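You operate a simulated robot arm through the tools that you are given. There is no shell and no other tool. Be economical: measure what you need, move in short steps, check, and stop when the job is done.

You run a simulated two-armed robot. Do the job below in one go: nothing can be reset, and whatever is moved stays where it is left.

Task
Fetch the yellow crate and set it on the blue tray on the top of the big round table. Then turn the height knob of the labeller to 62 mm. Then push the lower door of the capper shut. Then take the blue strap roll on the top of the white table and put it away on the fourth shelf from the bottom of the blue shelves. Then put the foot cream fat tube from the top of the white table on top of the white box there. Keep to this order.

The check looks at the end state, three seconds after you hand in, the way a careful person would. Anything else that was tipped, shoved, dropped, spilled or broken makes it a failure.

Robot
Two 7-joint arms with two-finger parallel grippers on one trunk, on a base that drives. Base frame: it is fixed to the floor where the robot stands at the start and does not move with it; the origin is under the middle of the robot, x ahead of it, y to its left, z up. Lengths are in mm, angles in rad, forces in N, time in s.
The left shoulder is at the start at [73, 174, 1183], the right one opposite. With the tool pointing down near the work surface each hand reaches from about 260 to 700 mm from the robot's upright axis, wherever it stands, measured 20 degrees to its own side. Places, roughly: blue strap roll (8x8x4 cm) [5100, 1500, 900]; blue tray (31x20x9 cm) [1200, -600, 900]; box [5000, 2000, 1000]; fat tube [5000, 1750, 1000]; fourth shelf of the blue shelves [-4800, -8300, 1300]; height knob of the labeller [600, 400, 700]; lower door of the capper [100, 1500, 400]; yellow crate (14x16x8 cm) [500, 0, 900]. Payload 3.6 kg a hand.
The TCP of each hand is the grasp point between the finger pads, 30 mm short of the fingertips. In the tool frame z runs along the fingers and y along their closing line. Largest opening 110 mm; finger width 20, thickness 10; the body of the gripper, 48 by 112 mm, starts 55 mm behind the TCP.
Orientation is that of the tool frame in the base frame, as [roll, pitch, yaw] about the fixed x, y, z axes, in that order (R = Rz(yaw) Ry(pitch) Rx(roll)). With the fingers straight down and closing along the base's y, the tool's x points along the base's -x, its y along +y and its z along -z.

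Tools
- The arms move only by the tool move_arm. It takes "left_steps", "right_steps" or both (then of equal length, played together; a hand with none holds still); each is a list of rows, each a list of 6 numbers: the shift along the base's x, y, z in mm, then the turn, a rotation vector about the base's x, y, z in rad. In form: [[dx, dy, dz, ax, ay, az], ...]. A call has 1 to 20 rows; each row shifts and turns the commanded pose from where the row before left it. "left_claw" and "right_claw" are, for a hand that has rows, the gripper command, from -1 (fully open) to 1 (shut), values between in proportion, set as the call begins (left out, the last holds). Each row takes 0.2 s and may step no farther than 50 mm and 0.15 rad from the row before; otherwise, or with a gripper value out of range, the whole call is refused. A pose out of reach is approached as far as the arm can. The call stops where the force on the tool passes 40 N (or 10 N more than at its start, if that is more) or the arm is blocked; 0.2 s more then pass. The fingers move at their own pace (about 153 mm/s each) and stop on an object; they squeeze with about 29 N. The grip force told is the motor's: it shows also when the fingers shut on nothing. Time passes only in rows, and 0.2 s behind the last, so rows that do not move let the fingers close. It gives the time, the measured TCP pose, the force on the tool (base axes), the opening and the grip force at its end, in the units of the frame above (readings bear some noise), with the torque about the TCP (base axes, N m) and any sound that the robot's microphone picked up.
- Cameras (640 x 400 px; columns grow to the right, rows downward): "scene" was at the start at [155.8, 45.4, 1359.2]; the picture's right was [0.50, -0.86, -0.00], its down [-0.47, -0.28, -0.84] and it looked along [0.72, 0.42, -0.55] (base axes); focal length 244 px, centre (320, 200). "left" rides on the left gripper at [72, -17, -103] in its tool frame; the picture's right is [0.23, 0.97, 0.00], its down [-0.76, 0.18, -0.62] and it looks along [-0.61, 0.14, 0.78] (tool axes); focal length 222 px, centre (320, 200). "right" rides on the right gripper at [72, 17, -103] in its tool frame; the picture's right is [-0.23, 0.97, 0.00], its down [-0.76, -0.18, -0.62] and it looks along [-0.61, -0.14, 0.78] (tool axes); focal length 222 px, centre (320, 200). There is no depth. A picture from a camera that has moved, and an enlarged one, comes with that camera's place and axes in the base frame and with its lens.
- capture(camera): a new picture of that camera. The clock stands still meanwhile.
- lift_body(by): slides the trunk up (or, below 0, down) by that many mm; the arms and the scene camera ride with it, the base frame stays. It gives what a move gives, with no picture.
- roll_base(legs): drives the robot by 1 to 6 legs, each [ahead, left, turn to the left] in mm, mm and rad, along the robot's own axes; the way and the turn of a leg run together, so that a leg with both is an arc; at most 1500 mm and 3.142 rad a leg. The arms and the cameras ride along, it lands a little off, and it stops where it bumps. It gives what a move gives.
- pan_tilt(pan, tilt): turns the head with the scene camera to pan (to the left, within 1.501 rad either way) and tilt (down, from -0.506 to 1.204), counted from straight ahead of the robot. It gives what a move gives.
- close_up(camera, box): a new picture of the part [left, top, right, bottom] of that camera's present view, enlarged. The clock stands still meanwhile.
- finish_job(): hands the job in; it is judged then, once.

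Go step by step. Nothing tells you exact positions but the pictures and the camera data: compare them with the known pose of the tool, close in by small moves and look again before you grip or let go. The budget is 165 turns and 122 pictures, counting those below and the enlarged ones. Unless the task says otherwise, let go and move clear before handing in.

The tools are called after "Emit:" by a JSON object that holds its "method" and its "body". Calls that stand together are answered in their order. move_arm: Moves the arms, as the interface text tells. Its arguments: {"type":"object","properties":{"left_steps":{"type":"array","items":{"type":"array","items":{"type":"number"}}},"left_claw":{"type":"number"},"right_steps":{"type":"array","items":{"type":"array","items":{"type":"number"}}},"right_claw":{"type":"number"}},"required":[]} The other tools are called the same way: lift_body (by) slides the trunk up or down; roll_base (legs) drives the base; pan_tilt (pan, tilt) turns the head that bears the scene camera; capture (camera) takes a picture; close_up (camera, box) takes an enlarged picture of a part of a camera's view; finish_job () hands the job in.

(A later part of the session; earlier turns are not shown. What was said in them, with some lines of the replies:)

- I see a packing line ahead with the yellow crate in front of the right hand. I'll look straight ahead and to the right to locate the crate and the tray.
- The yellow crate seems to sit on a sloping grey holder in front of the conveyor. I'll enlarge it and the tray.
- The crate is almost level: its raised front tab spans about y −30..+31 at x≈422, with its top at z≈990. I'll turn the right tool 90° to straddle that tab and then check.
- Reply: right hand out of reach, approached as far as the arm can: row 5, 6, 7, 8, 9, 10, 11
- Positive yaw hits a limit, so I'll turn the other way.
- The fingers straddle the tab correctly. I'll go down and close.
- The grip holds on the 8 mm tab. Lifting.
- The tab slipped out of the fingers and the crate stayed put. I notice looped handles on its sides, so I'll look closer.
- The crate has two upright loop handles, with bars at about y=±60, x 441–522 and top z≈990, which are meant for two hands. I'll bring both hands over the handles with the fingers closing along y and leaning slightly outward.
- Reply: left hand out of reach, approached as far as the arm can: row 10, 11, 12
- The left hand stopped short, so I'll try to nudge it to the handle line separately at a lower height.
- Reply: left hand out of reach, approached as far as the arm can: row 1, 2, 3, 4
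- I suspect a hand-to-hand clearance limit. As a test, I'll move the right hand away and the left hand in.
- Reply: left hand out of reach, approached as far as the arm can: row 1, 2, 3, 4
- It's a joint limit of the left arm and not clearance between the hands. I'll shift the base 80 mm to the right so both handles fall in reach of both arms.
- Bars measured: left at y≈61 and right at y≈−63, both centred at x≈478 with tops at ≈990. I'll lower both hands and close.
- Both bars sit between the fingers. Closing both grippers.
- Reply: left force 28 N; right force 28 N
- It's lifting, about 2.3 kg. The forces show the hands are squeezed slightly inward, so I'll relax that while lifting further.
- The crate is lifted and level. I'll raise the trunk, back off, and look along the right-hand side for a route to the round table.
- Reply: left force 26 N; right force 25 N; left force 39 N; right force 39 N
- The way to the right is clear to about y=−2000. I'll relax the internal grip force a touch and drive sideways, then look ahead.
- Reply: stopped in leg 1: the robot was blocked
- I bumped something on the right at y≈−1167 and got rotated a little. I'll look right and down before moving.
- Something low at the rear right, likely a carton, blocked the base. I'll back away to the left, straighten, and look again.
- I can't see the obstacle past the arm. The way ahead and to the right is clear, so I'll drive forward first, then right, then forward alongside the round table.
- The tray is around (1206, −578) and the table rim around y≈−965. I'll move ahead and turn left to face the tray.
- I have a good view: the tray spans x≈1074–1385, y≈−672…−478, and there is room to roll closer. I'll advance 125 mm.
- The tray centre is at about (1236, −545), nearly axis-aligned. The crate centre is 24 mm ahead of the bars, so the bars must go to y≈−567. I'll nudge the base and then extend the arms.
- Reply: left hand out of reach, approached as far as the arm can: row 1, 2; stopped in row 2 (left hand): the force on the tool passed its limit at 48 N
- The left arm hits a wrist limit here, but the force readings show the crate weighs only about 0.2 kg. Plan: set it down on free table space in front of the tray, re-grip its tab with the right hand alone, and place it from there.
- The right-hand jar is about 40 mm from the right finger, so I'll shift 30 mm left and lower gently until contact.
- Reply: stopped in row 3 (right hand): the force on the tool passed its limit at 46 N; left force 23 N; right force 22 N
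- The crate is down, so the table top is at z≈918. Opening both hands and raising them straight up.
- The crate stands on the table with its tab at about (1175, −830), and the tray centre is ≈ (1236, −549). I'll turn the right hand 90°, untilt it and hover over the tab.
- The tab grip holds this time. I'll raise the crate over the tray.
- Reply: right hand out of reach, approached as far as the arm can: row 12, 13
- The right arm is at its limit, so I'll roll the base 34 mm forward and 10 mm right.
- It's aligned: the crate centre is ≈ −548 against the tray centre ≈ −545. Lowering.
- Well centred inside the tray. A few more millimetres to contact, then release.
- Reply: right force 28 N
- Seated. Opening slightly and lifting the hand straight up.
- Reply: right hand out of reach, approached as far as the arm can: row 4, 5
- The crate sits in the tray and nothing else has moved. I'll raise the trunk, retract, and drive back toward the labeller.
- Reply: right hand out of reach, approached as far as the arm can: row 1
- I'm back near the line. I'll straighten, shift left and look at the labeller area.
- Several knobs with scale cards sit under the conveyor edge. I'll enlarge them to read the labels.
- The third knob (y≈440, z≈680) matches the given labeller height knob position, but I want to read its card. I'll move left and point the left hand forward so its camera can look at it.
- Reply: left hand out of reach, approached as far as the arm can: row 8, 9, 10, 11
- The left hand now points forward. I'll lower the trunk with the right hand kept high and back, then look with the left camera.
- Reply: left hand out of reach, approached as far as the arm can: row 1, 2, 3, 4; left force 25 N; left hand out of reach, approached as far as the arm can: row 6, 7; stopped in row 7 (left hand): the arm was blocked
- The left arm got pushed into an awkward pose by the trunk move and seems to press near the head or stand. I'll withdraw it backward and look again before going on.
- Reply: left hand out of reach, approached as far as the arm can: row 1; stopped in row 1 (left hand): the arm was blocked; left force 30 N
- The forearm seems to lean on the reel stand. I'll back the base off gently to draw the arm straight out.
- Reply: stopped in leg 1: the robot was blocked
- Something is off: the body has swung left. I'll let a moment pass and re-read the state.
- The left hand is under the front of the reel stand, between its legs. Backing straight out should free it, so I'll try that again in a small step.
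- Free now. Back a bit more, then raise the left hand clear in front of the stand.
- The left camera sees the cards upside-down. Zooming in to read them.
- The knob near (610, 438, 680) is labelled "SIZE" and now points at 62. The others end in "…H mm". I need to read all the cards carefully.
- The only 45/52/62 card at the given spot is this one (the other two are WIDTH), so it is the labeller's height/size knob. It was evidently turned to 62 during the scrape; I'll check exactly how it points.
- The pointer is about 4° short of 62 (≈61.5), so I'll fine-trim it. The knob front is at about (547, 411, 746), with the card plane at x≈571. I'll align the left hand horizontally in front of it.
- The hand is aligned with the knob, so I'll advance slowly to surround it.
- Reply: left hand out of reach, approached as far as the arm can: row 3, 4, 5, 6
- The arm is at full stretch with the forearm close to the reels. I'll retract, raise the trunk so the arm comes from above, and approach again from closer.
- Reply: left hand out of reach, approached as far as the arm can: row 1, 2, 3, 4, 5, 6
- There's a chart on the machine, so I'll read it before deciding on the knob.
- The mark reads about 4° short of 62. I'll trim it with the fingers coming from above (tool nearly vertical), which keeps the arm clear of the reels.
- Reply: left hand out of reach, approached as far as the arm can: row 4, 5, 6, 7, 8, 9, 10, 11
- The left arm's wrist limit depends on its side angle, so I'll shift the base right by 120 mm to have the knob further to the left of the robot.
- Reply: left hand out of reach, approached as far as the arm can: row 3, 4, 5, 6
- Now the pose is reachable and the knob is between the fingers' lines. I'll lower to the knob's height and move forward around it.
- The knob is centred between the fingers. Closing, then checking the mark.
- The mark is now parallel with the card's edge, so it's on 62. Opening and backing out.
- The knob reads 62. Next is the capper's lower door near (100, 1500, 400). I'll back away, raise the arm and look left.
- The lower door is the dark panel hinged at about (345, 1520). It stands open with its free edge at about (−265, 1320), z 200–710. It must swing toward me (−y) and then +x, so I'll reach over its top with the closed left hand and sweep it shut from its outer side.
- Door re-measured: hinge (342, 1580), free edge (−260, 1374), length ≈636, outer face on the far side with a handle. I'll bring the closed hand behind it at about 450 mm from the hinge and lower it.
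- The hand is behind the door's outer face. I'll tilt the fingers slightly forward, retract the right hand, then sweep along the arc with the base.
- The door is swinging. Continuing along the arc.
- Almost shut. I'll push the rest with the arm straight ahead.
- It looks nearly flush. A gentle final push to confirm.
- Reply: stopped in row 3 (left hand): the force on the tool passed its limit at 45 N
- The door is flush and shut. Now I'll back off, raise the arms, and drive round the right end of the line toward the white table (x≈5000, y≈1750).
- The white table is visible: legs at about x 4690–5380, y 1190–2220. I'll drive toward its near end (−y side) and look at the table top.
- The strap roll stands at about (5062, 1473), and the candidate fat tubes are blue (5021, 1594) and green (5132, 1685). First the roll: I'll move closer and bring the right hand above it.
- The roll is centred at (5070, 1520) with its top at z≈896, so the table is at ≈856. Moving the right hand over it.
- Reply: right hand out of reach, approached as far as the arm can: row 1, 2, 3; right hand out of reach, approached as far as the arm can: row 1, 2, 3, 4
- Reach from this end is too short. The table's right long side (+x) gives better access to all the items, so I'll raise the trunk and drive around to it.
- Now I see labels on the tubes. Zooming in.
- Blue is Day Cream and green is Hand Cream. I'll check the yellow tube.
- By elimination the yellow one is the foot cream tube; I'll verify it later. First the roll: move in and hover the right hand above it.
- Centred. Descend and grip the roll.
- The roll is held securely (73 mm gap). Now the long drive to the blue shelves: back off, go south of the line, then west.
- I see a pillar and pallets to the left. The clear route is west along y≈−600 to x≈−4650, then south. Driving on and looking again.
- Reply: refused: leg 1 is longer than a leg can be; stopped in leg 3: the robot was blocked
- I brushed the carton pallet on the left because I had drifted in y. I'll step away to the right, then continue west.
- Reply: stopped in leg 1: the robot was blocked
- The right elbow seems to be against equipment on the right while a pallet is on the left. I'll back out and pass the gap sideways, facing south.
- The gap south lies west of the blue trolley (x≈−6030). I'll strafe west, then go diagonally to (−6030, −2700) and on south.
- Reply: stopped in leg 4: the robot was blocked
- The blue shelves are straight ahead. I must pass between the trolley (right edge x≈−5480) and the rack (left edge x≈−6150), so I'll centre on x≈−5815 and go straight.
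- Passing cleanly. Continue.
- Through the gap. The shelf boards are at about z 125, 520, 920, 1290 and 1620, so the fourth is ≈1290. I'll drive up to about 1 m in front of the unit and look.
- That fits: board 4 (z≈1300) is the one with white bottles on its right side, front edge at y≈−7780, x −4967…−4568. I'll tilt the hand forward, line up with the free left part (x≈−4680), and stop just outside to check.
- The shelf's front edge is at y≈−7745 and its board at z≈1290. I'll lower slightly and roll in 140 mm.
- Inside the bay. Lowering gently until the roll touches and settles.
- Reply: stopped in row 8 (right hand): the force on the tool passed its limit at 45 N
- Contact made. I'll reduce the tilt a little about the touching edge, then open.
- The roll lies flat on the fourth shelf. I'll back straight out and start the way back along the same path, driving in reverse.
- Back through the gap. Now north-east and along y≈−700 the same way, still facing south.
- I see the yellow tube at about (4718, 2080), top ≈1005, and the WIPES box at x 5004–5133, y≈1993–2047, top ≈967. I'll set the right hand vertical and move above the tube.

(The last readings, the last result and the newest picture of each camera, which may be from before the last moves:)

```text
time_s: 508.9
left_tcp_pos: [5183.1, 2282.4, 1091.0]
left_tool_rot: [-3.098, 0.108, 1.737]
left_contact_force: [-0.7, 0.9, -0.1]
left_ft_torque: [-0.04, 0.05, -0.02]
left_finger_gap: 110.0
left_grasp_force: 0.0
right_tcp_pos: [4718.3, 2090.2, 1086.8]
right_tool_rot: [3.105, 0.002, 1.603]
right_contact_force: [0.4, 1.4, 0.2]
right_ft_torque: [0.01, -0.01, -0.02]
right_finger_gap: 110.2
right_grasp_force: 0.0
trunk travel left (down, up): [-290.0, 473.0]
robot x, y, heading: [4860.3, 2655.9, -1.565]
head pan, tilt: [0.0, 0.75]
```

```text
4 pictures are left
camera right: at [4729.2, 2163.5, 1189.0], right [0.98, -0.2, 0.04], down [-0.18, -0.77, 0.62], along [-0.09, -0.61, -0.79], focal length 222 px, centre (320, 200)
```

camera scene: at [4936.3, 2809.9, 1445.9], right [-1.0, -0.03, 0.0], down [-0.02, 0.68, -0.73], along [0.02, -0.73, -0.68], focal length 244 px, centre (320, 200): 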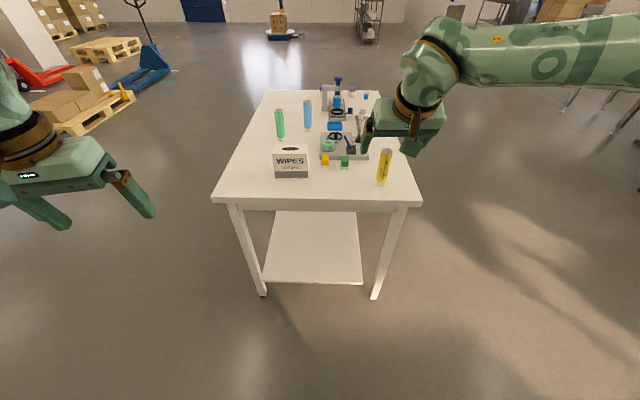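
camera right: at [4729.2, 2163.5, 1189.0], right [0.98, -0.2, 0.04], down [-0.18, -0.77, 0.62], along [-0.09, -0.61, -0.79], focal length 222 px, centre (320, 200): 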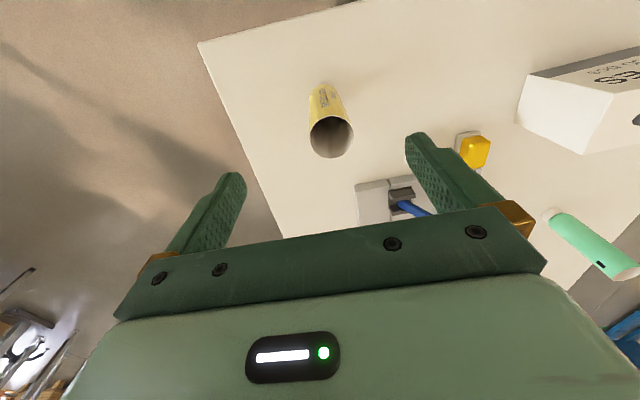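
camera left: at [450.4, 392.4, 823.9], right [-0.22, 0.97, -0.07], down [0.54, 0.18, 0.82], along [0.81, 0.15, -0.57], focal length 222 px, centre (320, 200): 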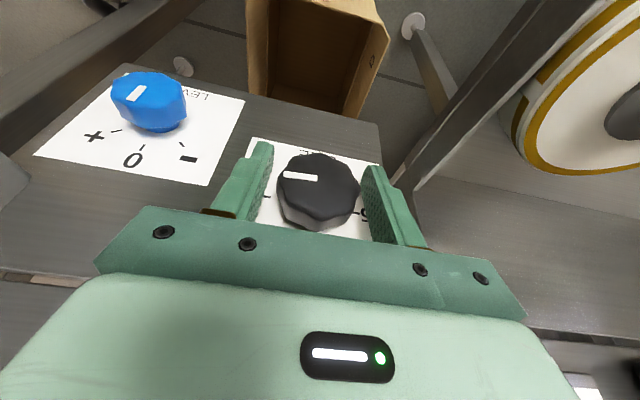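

The tube is at (4733, 2088). Shifting 15 mm in x, straightening, descending and gripping.

Emit:
{"method": "move_arm", "body": {"right_steps": [[8, -1, 0, 0, 0.037, 0], [7, -1, -15, 0, 0, 0], [0, 0, -35, 0, 0, 0], [0, 0, -35, 0, 0, 0], [0, 0, -30, 0, 0, 0]]}}

Emit:
{"method": "move_arm", "body": {"right_steps": [[0, 0, 0, 0, 0, 0], [0, 0, 0, 0, 0, 0], [0, 0, 0, 0, 0, 0], [0, 0, 0, 0, 0, 0]], "right_claw": 1}}

Emit:
{"method": "move_arm", "body": {"right_steps": [[0, 0, 10, 0, 0, 0], [0, 0, 30, 0, 0, 0], [0, 0, 35, 0, 0, 0], [0, 0, 35, 0, 0, 0], [0, 0, 35, 0, 0, 0]]}}

Emit:
{"method": "capture", "body": {"camera": "right"}}

```text
time_s: 510.1
left_tcp_pos: [5182.9, 2280.4, 1089.9]
left_tool_rot: [-3.097, 0.104, 1.735]
left_contact_force: [-0.5, -1.1, -0.3]
left_ft_torque: [0.01, 0.0, 0.03]
left_finger_gap: 110.0
left_grasp_force: 0.0
right_tcp_pos: [4732.0, 2085.3, 972.6]
right_tool_rot: [3.139, -0.001, 1.604]
right_contact_force: [0.6, 0.0, -0.2]
right_ft_torque: [-0.01, 0.01, -0.02]
right_finger_gap: 109.9
right_grasp_force: 0.0
trunk travel left (down, up): [-290.0, 473.0]
robot x, y, heading: [4864.1, 2654.7, -1.564]
head pan, tilt: [0.0, 0.75]
```

```text
time_s: 511.1
left_tcp_pos: [5183.1, 2281.5, 1088.9]
left_tool_rot: [-3.098, 0.107, 1.735]
left_contact_force: [0.8, 0.7, 0.0]
left_ft_torque: [-0.02, 0.0, -0.02]
left_finger_gap: 109.9
left_grasp_force: 0.1
right_tcp_pos: [4733.1, 2086.3, 972.3]
right_tool_rot: [3.141, 0.0, 1.601]
right_contact_force: [-0.4, -0.5, -0.1]
right_ft_torque: [-0.01, -0.01, 0.0]
right_finger_gap: 38.5
right_grasp_force: 28.9
trunk travel left (down, up): [-290.0, 473.0]
robot x, y, heading: [4863.9, 2654.5, -1.568]
head pan, tilt: [0.0, 0.75]
```

```text
time_s: 512.3
left_tcp_pos: [5183.4, 2282.6, 1090.0]
left_tool_rot: [-3.098, 0.106, 1.734]
left_contact_force: [0.1, 0.0, -0.7]
left_ft_torque: [-0.03, -0.02, 0.0]
left_finger_gap: 110.0
left_grasp_force: 0.0
right_tcp_pos: [4734.3, 2087.3, 1118.3]
right_tool_rot: [3.141, -0.001, 1.603]
right_contact_force: [0.8, 0.3, 0.5]
right_ft_torque: [0.0, 0.03, -0.01]
right_finger_gap: 38.5
right_grasp_force: 29.4
trunk travel left (down, up): [-290.0, 473.0]
robot x, y, heading: [4863.2, 2653.7, -1.566]
head pan, tilt: [0.0, 0.75]
```

```text
3 pictures are left
camera right: at [4747.6, 2160.7, 1220.8], right [0.98, -0.2, 0.0], down [-0.15, -0.77, 0.62], along [-0.12, -0.61, -0.78], focal length 222 px, centre (320, 200)
```

right: 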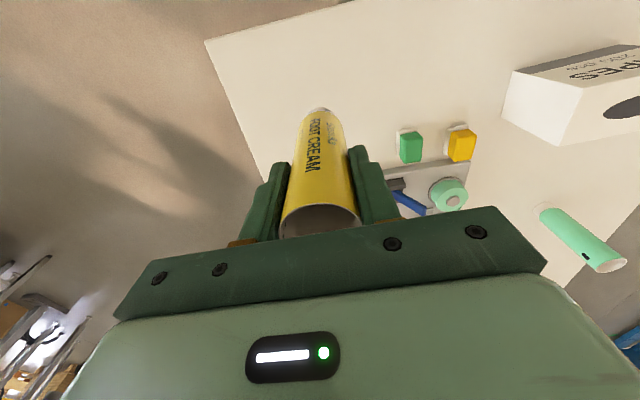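

The label reads FOOT CREAM, and it's held straight. I'll strafe to above the white WIPES box.

Emit:
{"method": "move_arm", "body": {"right_steps": [[0, 0, 20, 0, 0, 0]]}}

Emit:
{"method": "roll_base", "body": {"legs": [[50, 373, 0]]}}

```text
time_s: 512.7
left_tcp_pos: [5184.1, 2282.3, 1090.1]
left_tool_rot: [-3.098, 0.106, 1.736]
left_contact_force: [-0.1, 0.4, 0.0]
left_ft_torque: [-0.04, 0.0, -0.04]
left_finger_gap: 110.0
left_grasp_force: 0.0
right_tcp_pos: [4733.9, 2087.1, 1136.8]
right_tool_rot: [-3.139, 0.0, 1.603]
right_contact_force: [0.4, 0.8, 0.6]
right_ft_torque: [-0.03, 0.01, 0.02]
right_finger_gap: 38.3
right_grasp_force: 28.7
trunk travel left (down, up): [-290.0, 473.0]
robot x, y, heading: [4864.4, 2655.4, -1.567]
head pan, tilt: [0.0, 0.75]
```

```text
time_s: 515.2
left_tcp_pos: [5578.3, 2230.8, 1089.0]
left_tool_rot: [-3.099, 0.104, 1.731]
left_contact_force: [-0.4, -0.2, -1.3]
left_ft_torque: [0.01, 0.01, -0.01]
left_finger_gap: 110.3
left_grasp_force: 0.0
right_tcp_pos: [5127.9, 2035.9, 1135.9]
right_tool_rot: [-3.139, 0.001, 1.599]
right_contact_force: [-0.3, 0.0, -0.5]
right_ft_torque: [-0.02, 0.05, -0.02]
right_finger_gap: 38.4
right_grasp_force: 29.0
trunk travel left (down, up): [-290.0, 473.0]
robot x, y, heading: [5260.5, 2603.9, -1.572]
head pan, tilt: [0.0, 0.75]
```

Emit:
{"method": "move_arm", "body": {"right_steps": [[-11, -6, 0, 0, 0, 0], [-11, -6, -8, 0, 0, 0], [0, 0, -10, 0, 0, 0], [0, 0, 0, 0, 0, 0]]}}

Emit:
{"method": "close_up", "body": {"camera": "scene", "box": [280, 90, 460, 210]}}

```text
time_s: 516.2
left_tcp_pos: [5578.8, 2231.0, 1091.8]
left_tool_rot: [-3.098, 0.107, 1.732]
left_contact_force: [-0.5, -0.5, 0.1]
left_ft_torque: [0.0, -0.02, 0.01]
left_finger_gap: 110.1
left_grasp_force: 0.1
right_tcp_pos: [5116.1, 2031.7, 1120.8]
right_tool_rot: [-3.139, 0.0, 1.598]
right_contact_force: [0.5, 0.2, -0.3]
right_ft_torque: [0.0, -0.03, -0.03]
right_finger_gap: 38.0
right_grasp_force: 29.0
right hand out of reach, approached as far as the arm can: row 1, 2
trunk travel left (down, up): [-290.0, 473.0]
robot x, y, heading: [5254.9, 2605.6, -1.568]
head pan, tilt: [0.0, 0.75]
```

```text
3.33 times, centred on (370, 150) of scene
camera zoom: at [5258.5, 2438.7, 1334.2], right [-1.0, 0.0, 0.0], down [0.0, 0.68, -0.73], along [0.0, -0.73, -0.68], focal length 814 px, centre (153, 367)
```

zoom: 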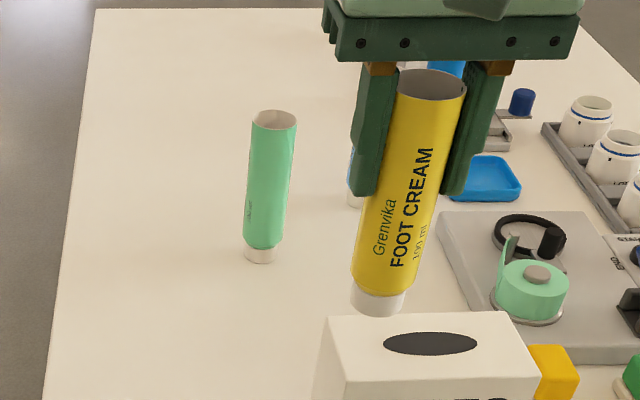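

The box top spans x 5004–5134, y 1990–2056, and the cap is 35 mm wide, so it stands safely even over the slot. I'll nudge 20 mm toward the middle and lower.

Emit:
{"method": "roll_base", "body": {"legs": [[10, -20, 0]]}}

Emit:
{"method": "move_arm", "body": {"right_steps": [[0, 0, -10, 0, 0, 0], [0, 0, -10, 0, 0, 0], [0, 0, -7, 0, 0, 0], [0, 0, 0, 0, 0, 0]]}}

```text
time_s: 517.0
left_tcp_pos: [5557.0, 2221.1, 1091.8]
left_tool_rot: [-3.098, 0.105, 1.733]
left_contact_force: [-0.4, -0.7, -0.3]
left_ft_torque: [0.0, -0.06, 0.01]
left_finger_gap: 109.9
left_grasp_force: 0.1
right_tcp_pos: [5095.7, 2019.8, 1121.2]
right_tool_rot: [-3.141, 0.001, 1.6]
right_contact_force: [-0.8, -0.1, -0.1]
right_ft_torque: [0.01, -0.07, -0.02]
right_finger_gap: 38.4
right_grasp_force: 29.3
trunk travel left (down, up): [-290.0, 473.0]
robot x, y, heading: [5240.1, 2597.3, -1.573]
head pan, tilt: [0.0, 0.75]
```

```text
time_s: 518.0
left_tcp_pos: [5557.7, 2220.0, 1089.7]
left_tool_rot: [-3.098, 0.106, 1.732]
left_contact_force: [-0.2, -0.1, 0.0]
left_ft_torque: [0.04, -0.01, 0.0]
left_finger_gap: 110.1
left_grasp_force: 0.1
right_tcp_pos: [5097.7, 2021.4, 1094.1]
right_tool_rot: [3.141, -0.001, 1.601]
right_contact_force: [0.7, -0.1, -0.2]
right_ft_torque: [0.01, -0.02, 0.0]
right_finger_gap: 38.3
right_grasp_force: 28.4
trunk travel left (down, up): [-290.0, 473.0]
robot x, y, heading: [5239.8, 2593.7, -1.569]
head pan, tilt: [0.0, 0.75]
```

Emit:
{"method": "move_arm", "body": {"right_steps": [[0, 0, -3, 0, 0, 0], [0, 0, -3, 0, 0, 0], [0, 0, -2, 0, 0, 0], [0, 0, 0, 0, 0, 0]]}}

```text
time_s: 519.0
left_tcp_pos: [5556.8, 2221.8, 1089.8]
left_tool_rot: [-3.098, 0.106, 1.733]
left_contact_force: [-0.8, 0.5, 0.6]
left_ft_torque: [-0.01, 0.0, 0.02]
left_finger_gap: 109.9
left_grasp_force: 0.1
right_tcp_pos: [5096.3, 2022.0, 1085.6]
right_tool_rot: [3.141, -0.002, 1.598]
right_contact_force: [0.4, -0.1, 0.1]
right_ft_torque: [0.02, 0.03, 0.0]
right_finger_gap: 38.4
right_grasp_force: 29.0
trunk travel left (down, up): [-290.0, 473.0]
robot x, y, heading: [5240.0, 2595.9, -1.568]
head pan, tilt: [0.0, 0.75]
```

Emit:
{"method": "move_arm", "body": {"right_steps": [[0, 0, -1.5, 0, 0, 0], [0, 0, -1.5, 0, 0, 0], [0, 0, 0, 0, 0, 0]]}}

```text
time_s: 519.8
left_tcp_pos: [5558.7, 2221.1, 1090.2]
left_tool_rot: [-3.099, 0.107, 1.733]
left_contact_force: [-0.1, -0.5, -0.3]
left_ft_torque: [0.0, -0.03, -0.02]
left_finger_gap: 110.2
left_grasp_force: 0.0
right_tcp_pos: [5097.3, 2020.2, 1082.6]
right_tool_rot: [3.141, 0.0, 1.599]
right_contact_force: [0.0, 0.1, 0.5]
right_ft_torque: [-0.04, 0.0, 0.02]
right_finger_gap: 38.2
right_grasp_force: 29.5
trunk travel left (down, up): [-290.0, 473.0]
robot x, y, heading: [5240.3, 2599.7, -1.574]
head pan, tilt: [0.0, 0.75]
```

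Emit:
{"method": "move_arm", "body": {"right_steps": [[0, 0, -1.5, 0, 0, 0], [0, 0, -1.5, 0, 0, 0], [0, 0, -1.5, 0, 0, 0], [0, 0, 0, 0, 0, 0]]}}

```text
time_s: 520.8
left_tcp_pos: [5558.3, 2222.8, 1091.2]
left_tool_rot: [-3.095, 0.106, 1.734]
left_contact_force: [-0.1, -0.1, 0.6]
left_ft_torque: [-0.01, -0.02, 0.01]
left_finger_gap: 109.9
left_grasp_force: 0.1
right_tcp_pos: [5096.3, 2021.2, 1082.2]
right_tool_rot: [3.141, 0.007, 1.599]
right_contact_force: [-2.7, -2.9, 22.7]
right_ft_torque: [-0.23, 0.47, 0.01]
right_finger_gap: 38.6
right_grasp_force: 29.0
trunk travel left (down, up): [-290.0, 473.0]
robot x, y, heading: [5235.6, 2597.9, -1.572]
head pan, tilt: [0.0, 0.75]
```

It's standing on the box. Relieving the pressure and opening.

Emit:
{"method": "move_arm", "body": {"right_steps": [[0, 0, 1.5, 0, 0, 0], [0, 0, 1, 0, 0, 0], [0, 0, 0, 0, 0, 0]]}}

Emit:
{"method": "move_arm", "body": {"right_steps": [[0, 0, 0, 0, 0, 0], [0, 0, 0, 0, 0, 0], [0, 0, 0, 0, 0, 0], [0, 0, 0, 0, 0, 0]], "right_claw": -0.2}}

Emit:
{"method": "move_arm", "body": {"right_steps": [[0, 0, 10, 0, 0, 0], [0, 0, 25, 0, 0, 0], [0, 0, 35, 0, 0, 0], [0, 0, 35, 0, 0, 0]]}}

Emit:
{"method": "close_up", "body": {"camera": "scene", "box": [280, 70, 460, 210]}}

```text
time_s: 521.6
left_tcp_pos: [5558.4, 2222.0, 1089.9]
left_tool_rot: [-3.098, 0.107, 1.732]
left_contact_force: [-0.6, 0.2, -0.1]
left_ft_torque: [-0.02, -0.02, 0.01]
left_finger_gap: 110.2
left_grasp_force: 0.1
right_tcp_pos: [5096.4, 2021.3, 1080.9]
right_tool_rot: [3.141, 0.0, 1.599]
right_contact_force: [-3.1, -4.4, 15.6]
right_ft_torque: [-0.44, 0.34, -0.01]
right_finger_gap: 38.7
right_grasp_force: 28.8
trunk travel left (down, up): [-290.0, 473.0]
robot x, y, heading: [5235.1, 2592.8, -1.567]
head pan, tilt: [0.0, 0.75]
```

```text
time_s: 522.6
left_tcp_pos: [5558.6, 2220.1, 1090.2]
left_tool_rot: [-3.096, 0.107, 1.734]
left_contact_force: [-0.6, 0.3, 0.0]
left_ft_torque: [-0.02, 0.01, 0.03]
left_finger_gap: 109.6
left_grasp_force: 0.2
right_tcp_pos: [5097.8, 2021.9, 1081.3]
right_tool_rot: [3.141, -0.001, 1.597]
right_contact_force: [-0.3, -0.7, -0.6]
right_ft_torque: [0.0, 0.0, 0.01]
right_finger_gap: 66.0
right_grasp_force: 0.2
trunk travel left (down, up): [-290.0, 473.0]
robot x, y, heading: [5235.3, 2593.8, -1.573]
head pan, tilt: [0.0, 0.75]
```

```text
time_s: 523.6
left_tcp_pos: [5559.1, 2222.8, 1090.4]
left_tool_rot: [-3.099, 0.107, 1.734]
left_contact_force: [-0.2, 0.3, 0.2]
left_ft_torque: [-0.06, 0.0, 0.02]
left_finger_gap: 109.9
left_grasp_force: 0.1
right_tcp_pos: [5101.0, 2036.3, 1154.5]
right_tool_rot: [-3.14, 0.001, 1.601]
right_contact_force: [1.0, 1.0, 0.6]
right_ft_torque: [-0.02, 0.03, -0.02]
right_finger_gap: 66.0
right_grasp_force: 0.0
right hand out of reach, approached as far as the arm can: row 3, 4
trunk travel left (down, up): [-290.0, 473.0]
robot x, y, heading: [5240.7, 2590.4, -1.567]
head pan, tilt: [0.0, 0.75]
```

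```text
2.86 times, centred on (370, 140) of scene
camera zoom: at [5239.0, 2430.3, 1334.5], right [-1.0, 0.0, 0.0], down [0.0, 0.68, -0.73], along [0.0, -0.73, -0.68], focal length 698 px, centre (177, 371)
```

zoom: 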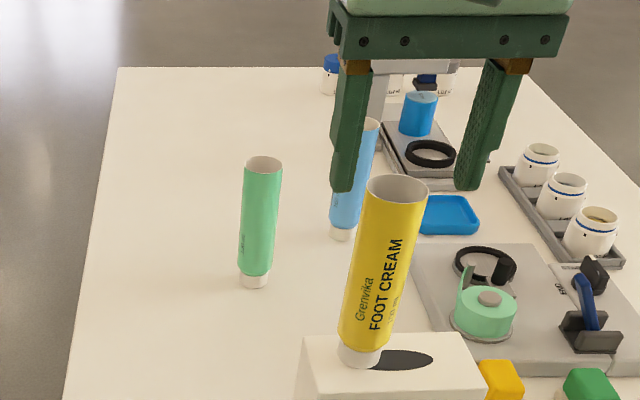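

The tube stands upright on the box and the hand is clear above it. Backing off before handing in.

Emit:
{"method": "roll_base", "body": {"legs": [[-350, 0, 0]]}}

Emit:
{"method": "capture", "body": {"camera": "scene"}}

```text
time_s: 525.9
left_tcp_pos: [5559.5, 2572.4, 1090.9]
left_tool_rot: [-3.099, 0.108, 1.74]
left_contact_force: [0.4, 0.9, 0.5]
left_ft_torque: [-0.04, 0.02, 0.01]
left_finger_gap: 110.0
left_grasp_force: 0.0
right_tcp_pos: [5104.3, 2383.0, 1154.3]
right_tool_rot: [-3.14, 0.0, 1.608]
right_contact_force: [-0.1, 0.5, 0.1]
right_ft_torque: [-0.01, 0.0, -0.02]
right_finger_gap: 66.0
right_grasp_force: 0.1
trunk travel left (down, up): [-290.0, 473.0]
robot x, y, heading: [5237.1, 2941.2, -1.563]
head pan, tilt: [0.0, 0.75]
```

```text
0 pictures are left
camera scene: at [5238.3, 2777.4, 1334.3], right [-1.0, -0.01, 0.0], down [-0.01, 0.68, -0.73], along [0.01, -0.73, -0.68], focal length 244 px, centre (320, 200)
```

scene: 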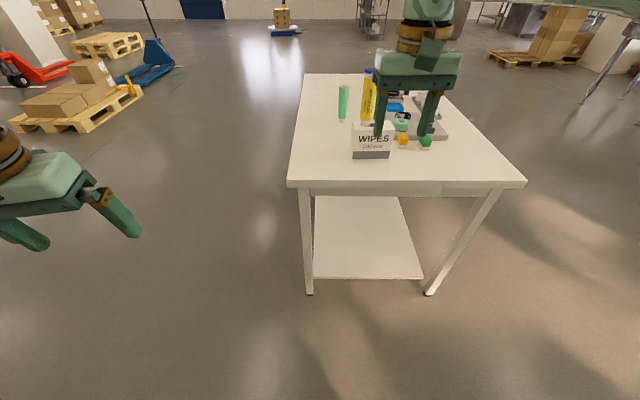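

The tube is standing on the white box and both hands are clear, so all five steps are done and I'm handing in.

Emit:
{"method": "finish_job", "body": {}}

```text
The job is handed in.
```

I did all five steps in the order given and handed the job in, but I bumped things on the way, so I can't be sure nothing else was moved.

- **Crate:** the yellow crate is on the blue tray on the round table.
- **Knob:** the labeller knob points to 62. Its card reads "SIZE"; I took it as the height knob because it was the only 45/52/62 knob near the given position. An arm collision turned it most of the way, so I set the last few degrees with the gripper.
- **Door:** the lower door of the capper is flush and shut.
- **Strap roll:** the blue strap roll lies flat on the fourth shelf from the bottom of the blue shelves.
- **Tube:** the foot cream tube stands upright on the white box.

**Contacts:** the base was blocked at about (−290, −1170), probably by a carton, by the carton and wooden pallets near (−3825, −870), and by the rack near (−6005, −2640). At the pallets the right arm was also pushed askew, probably by equipment beside it. The left arm was also caught at the reel stand beside the labeller; the reels and the box there looked in place afterwards. I didn't go back to check whether the carton, pallets, equipment or rack shifted.
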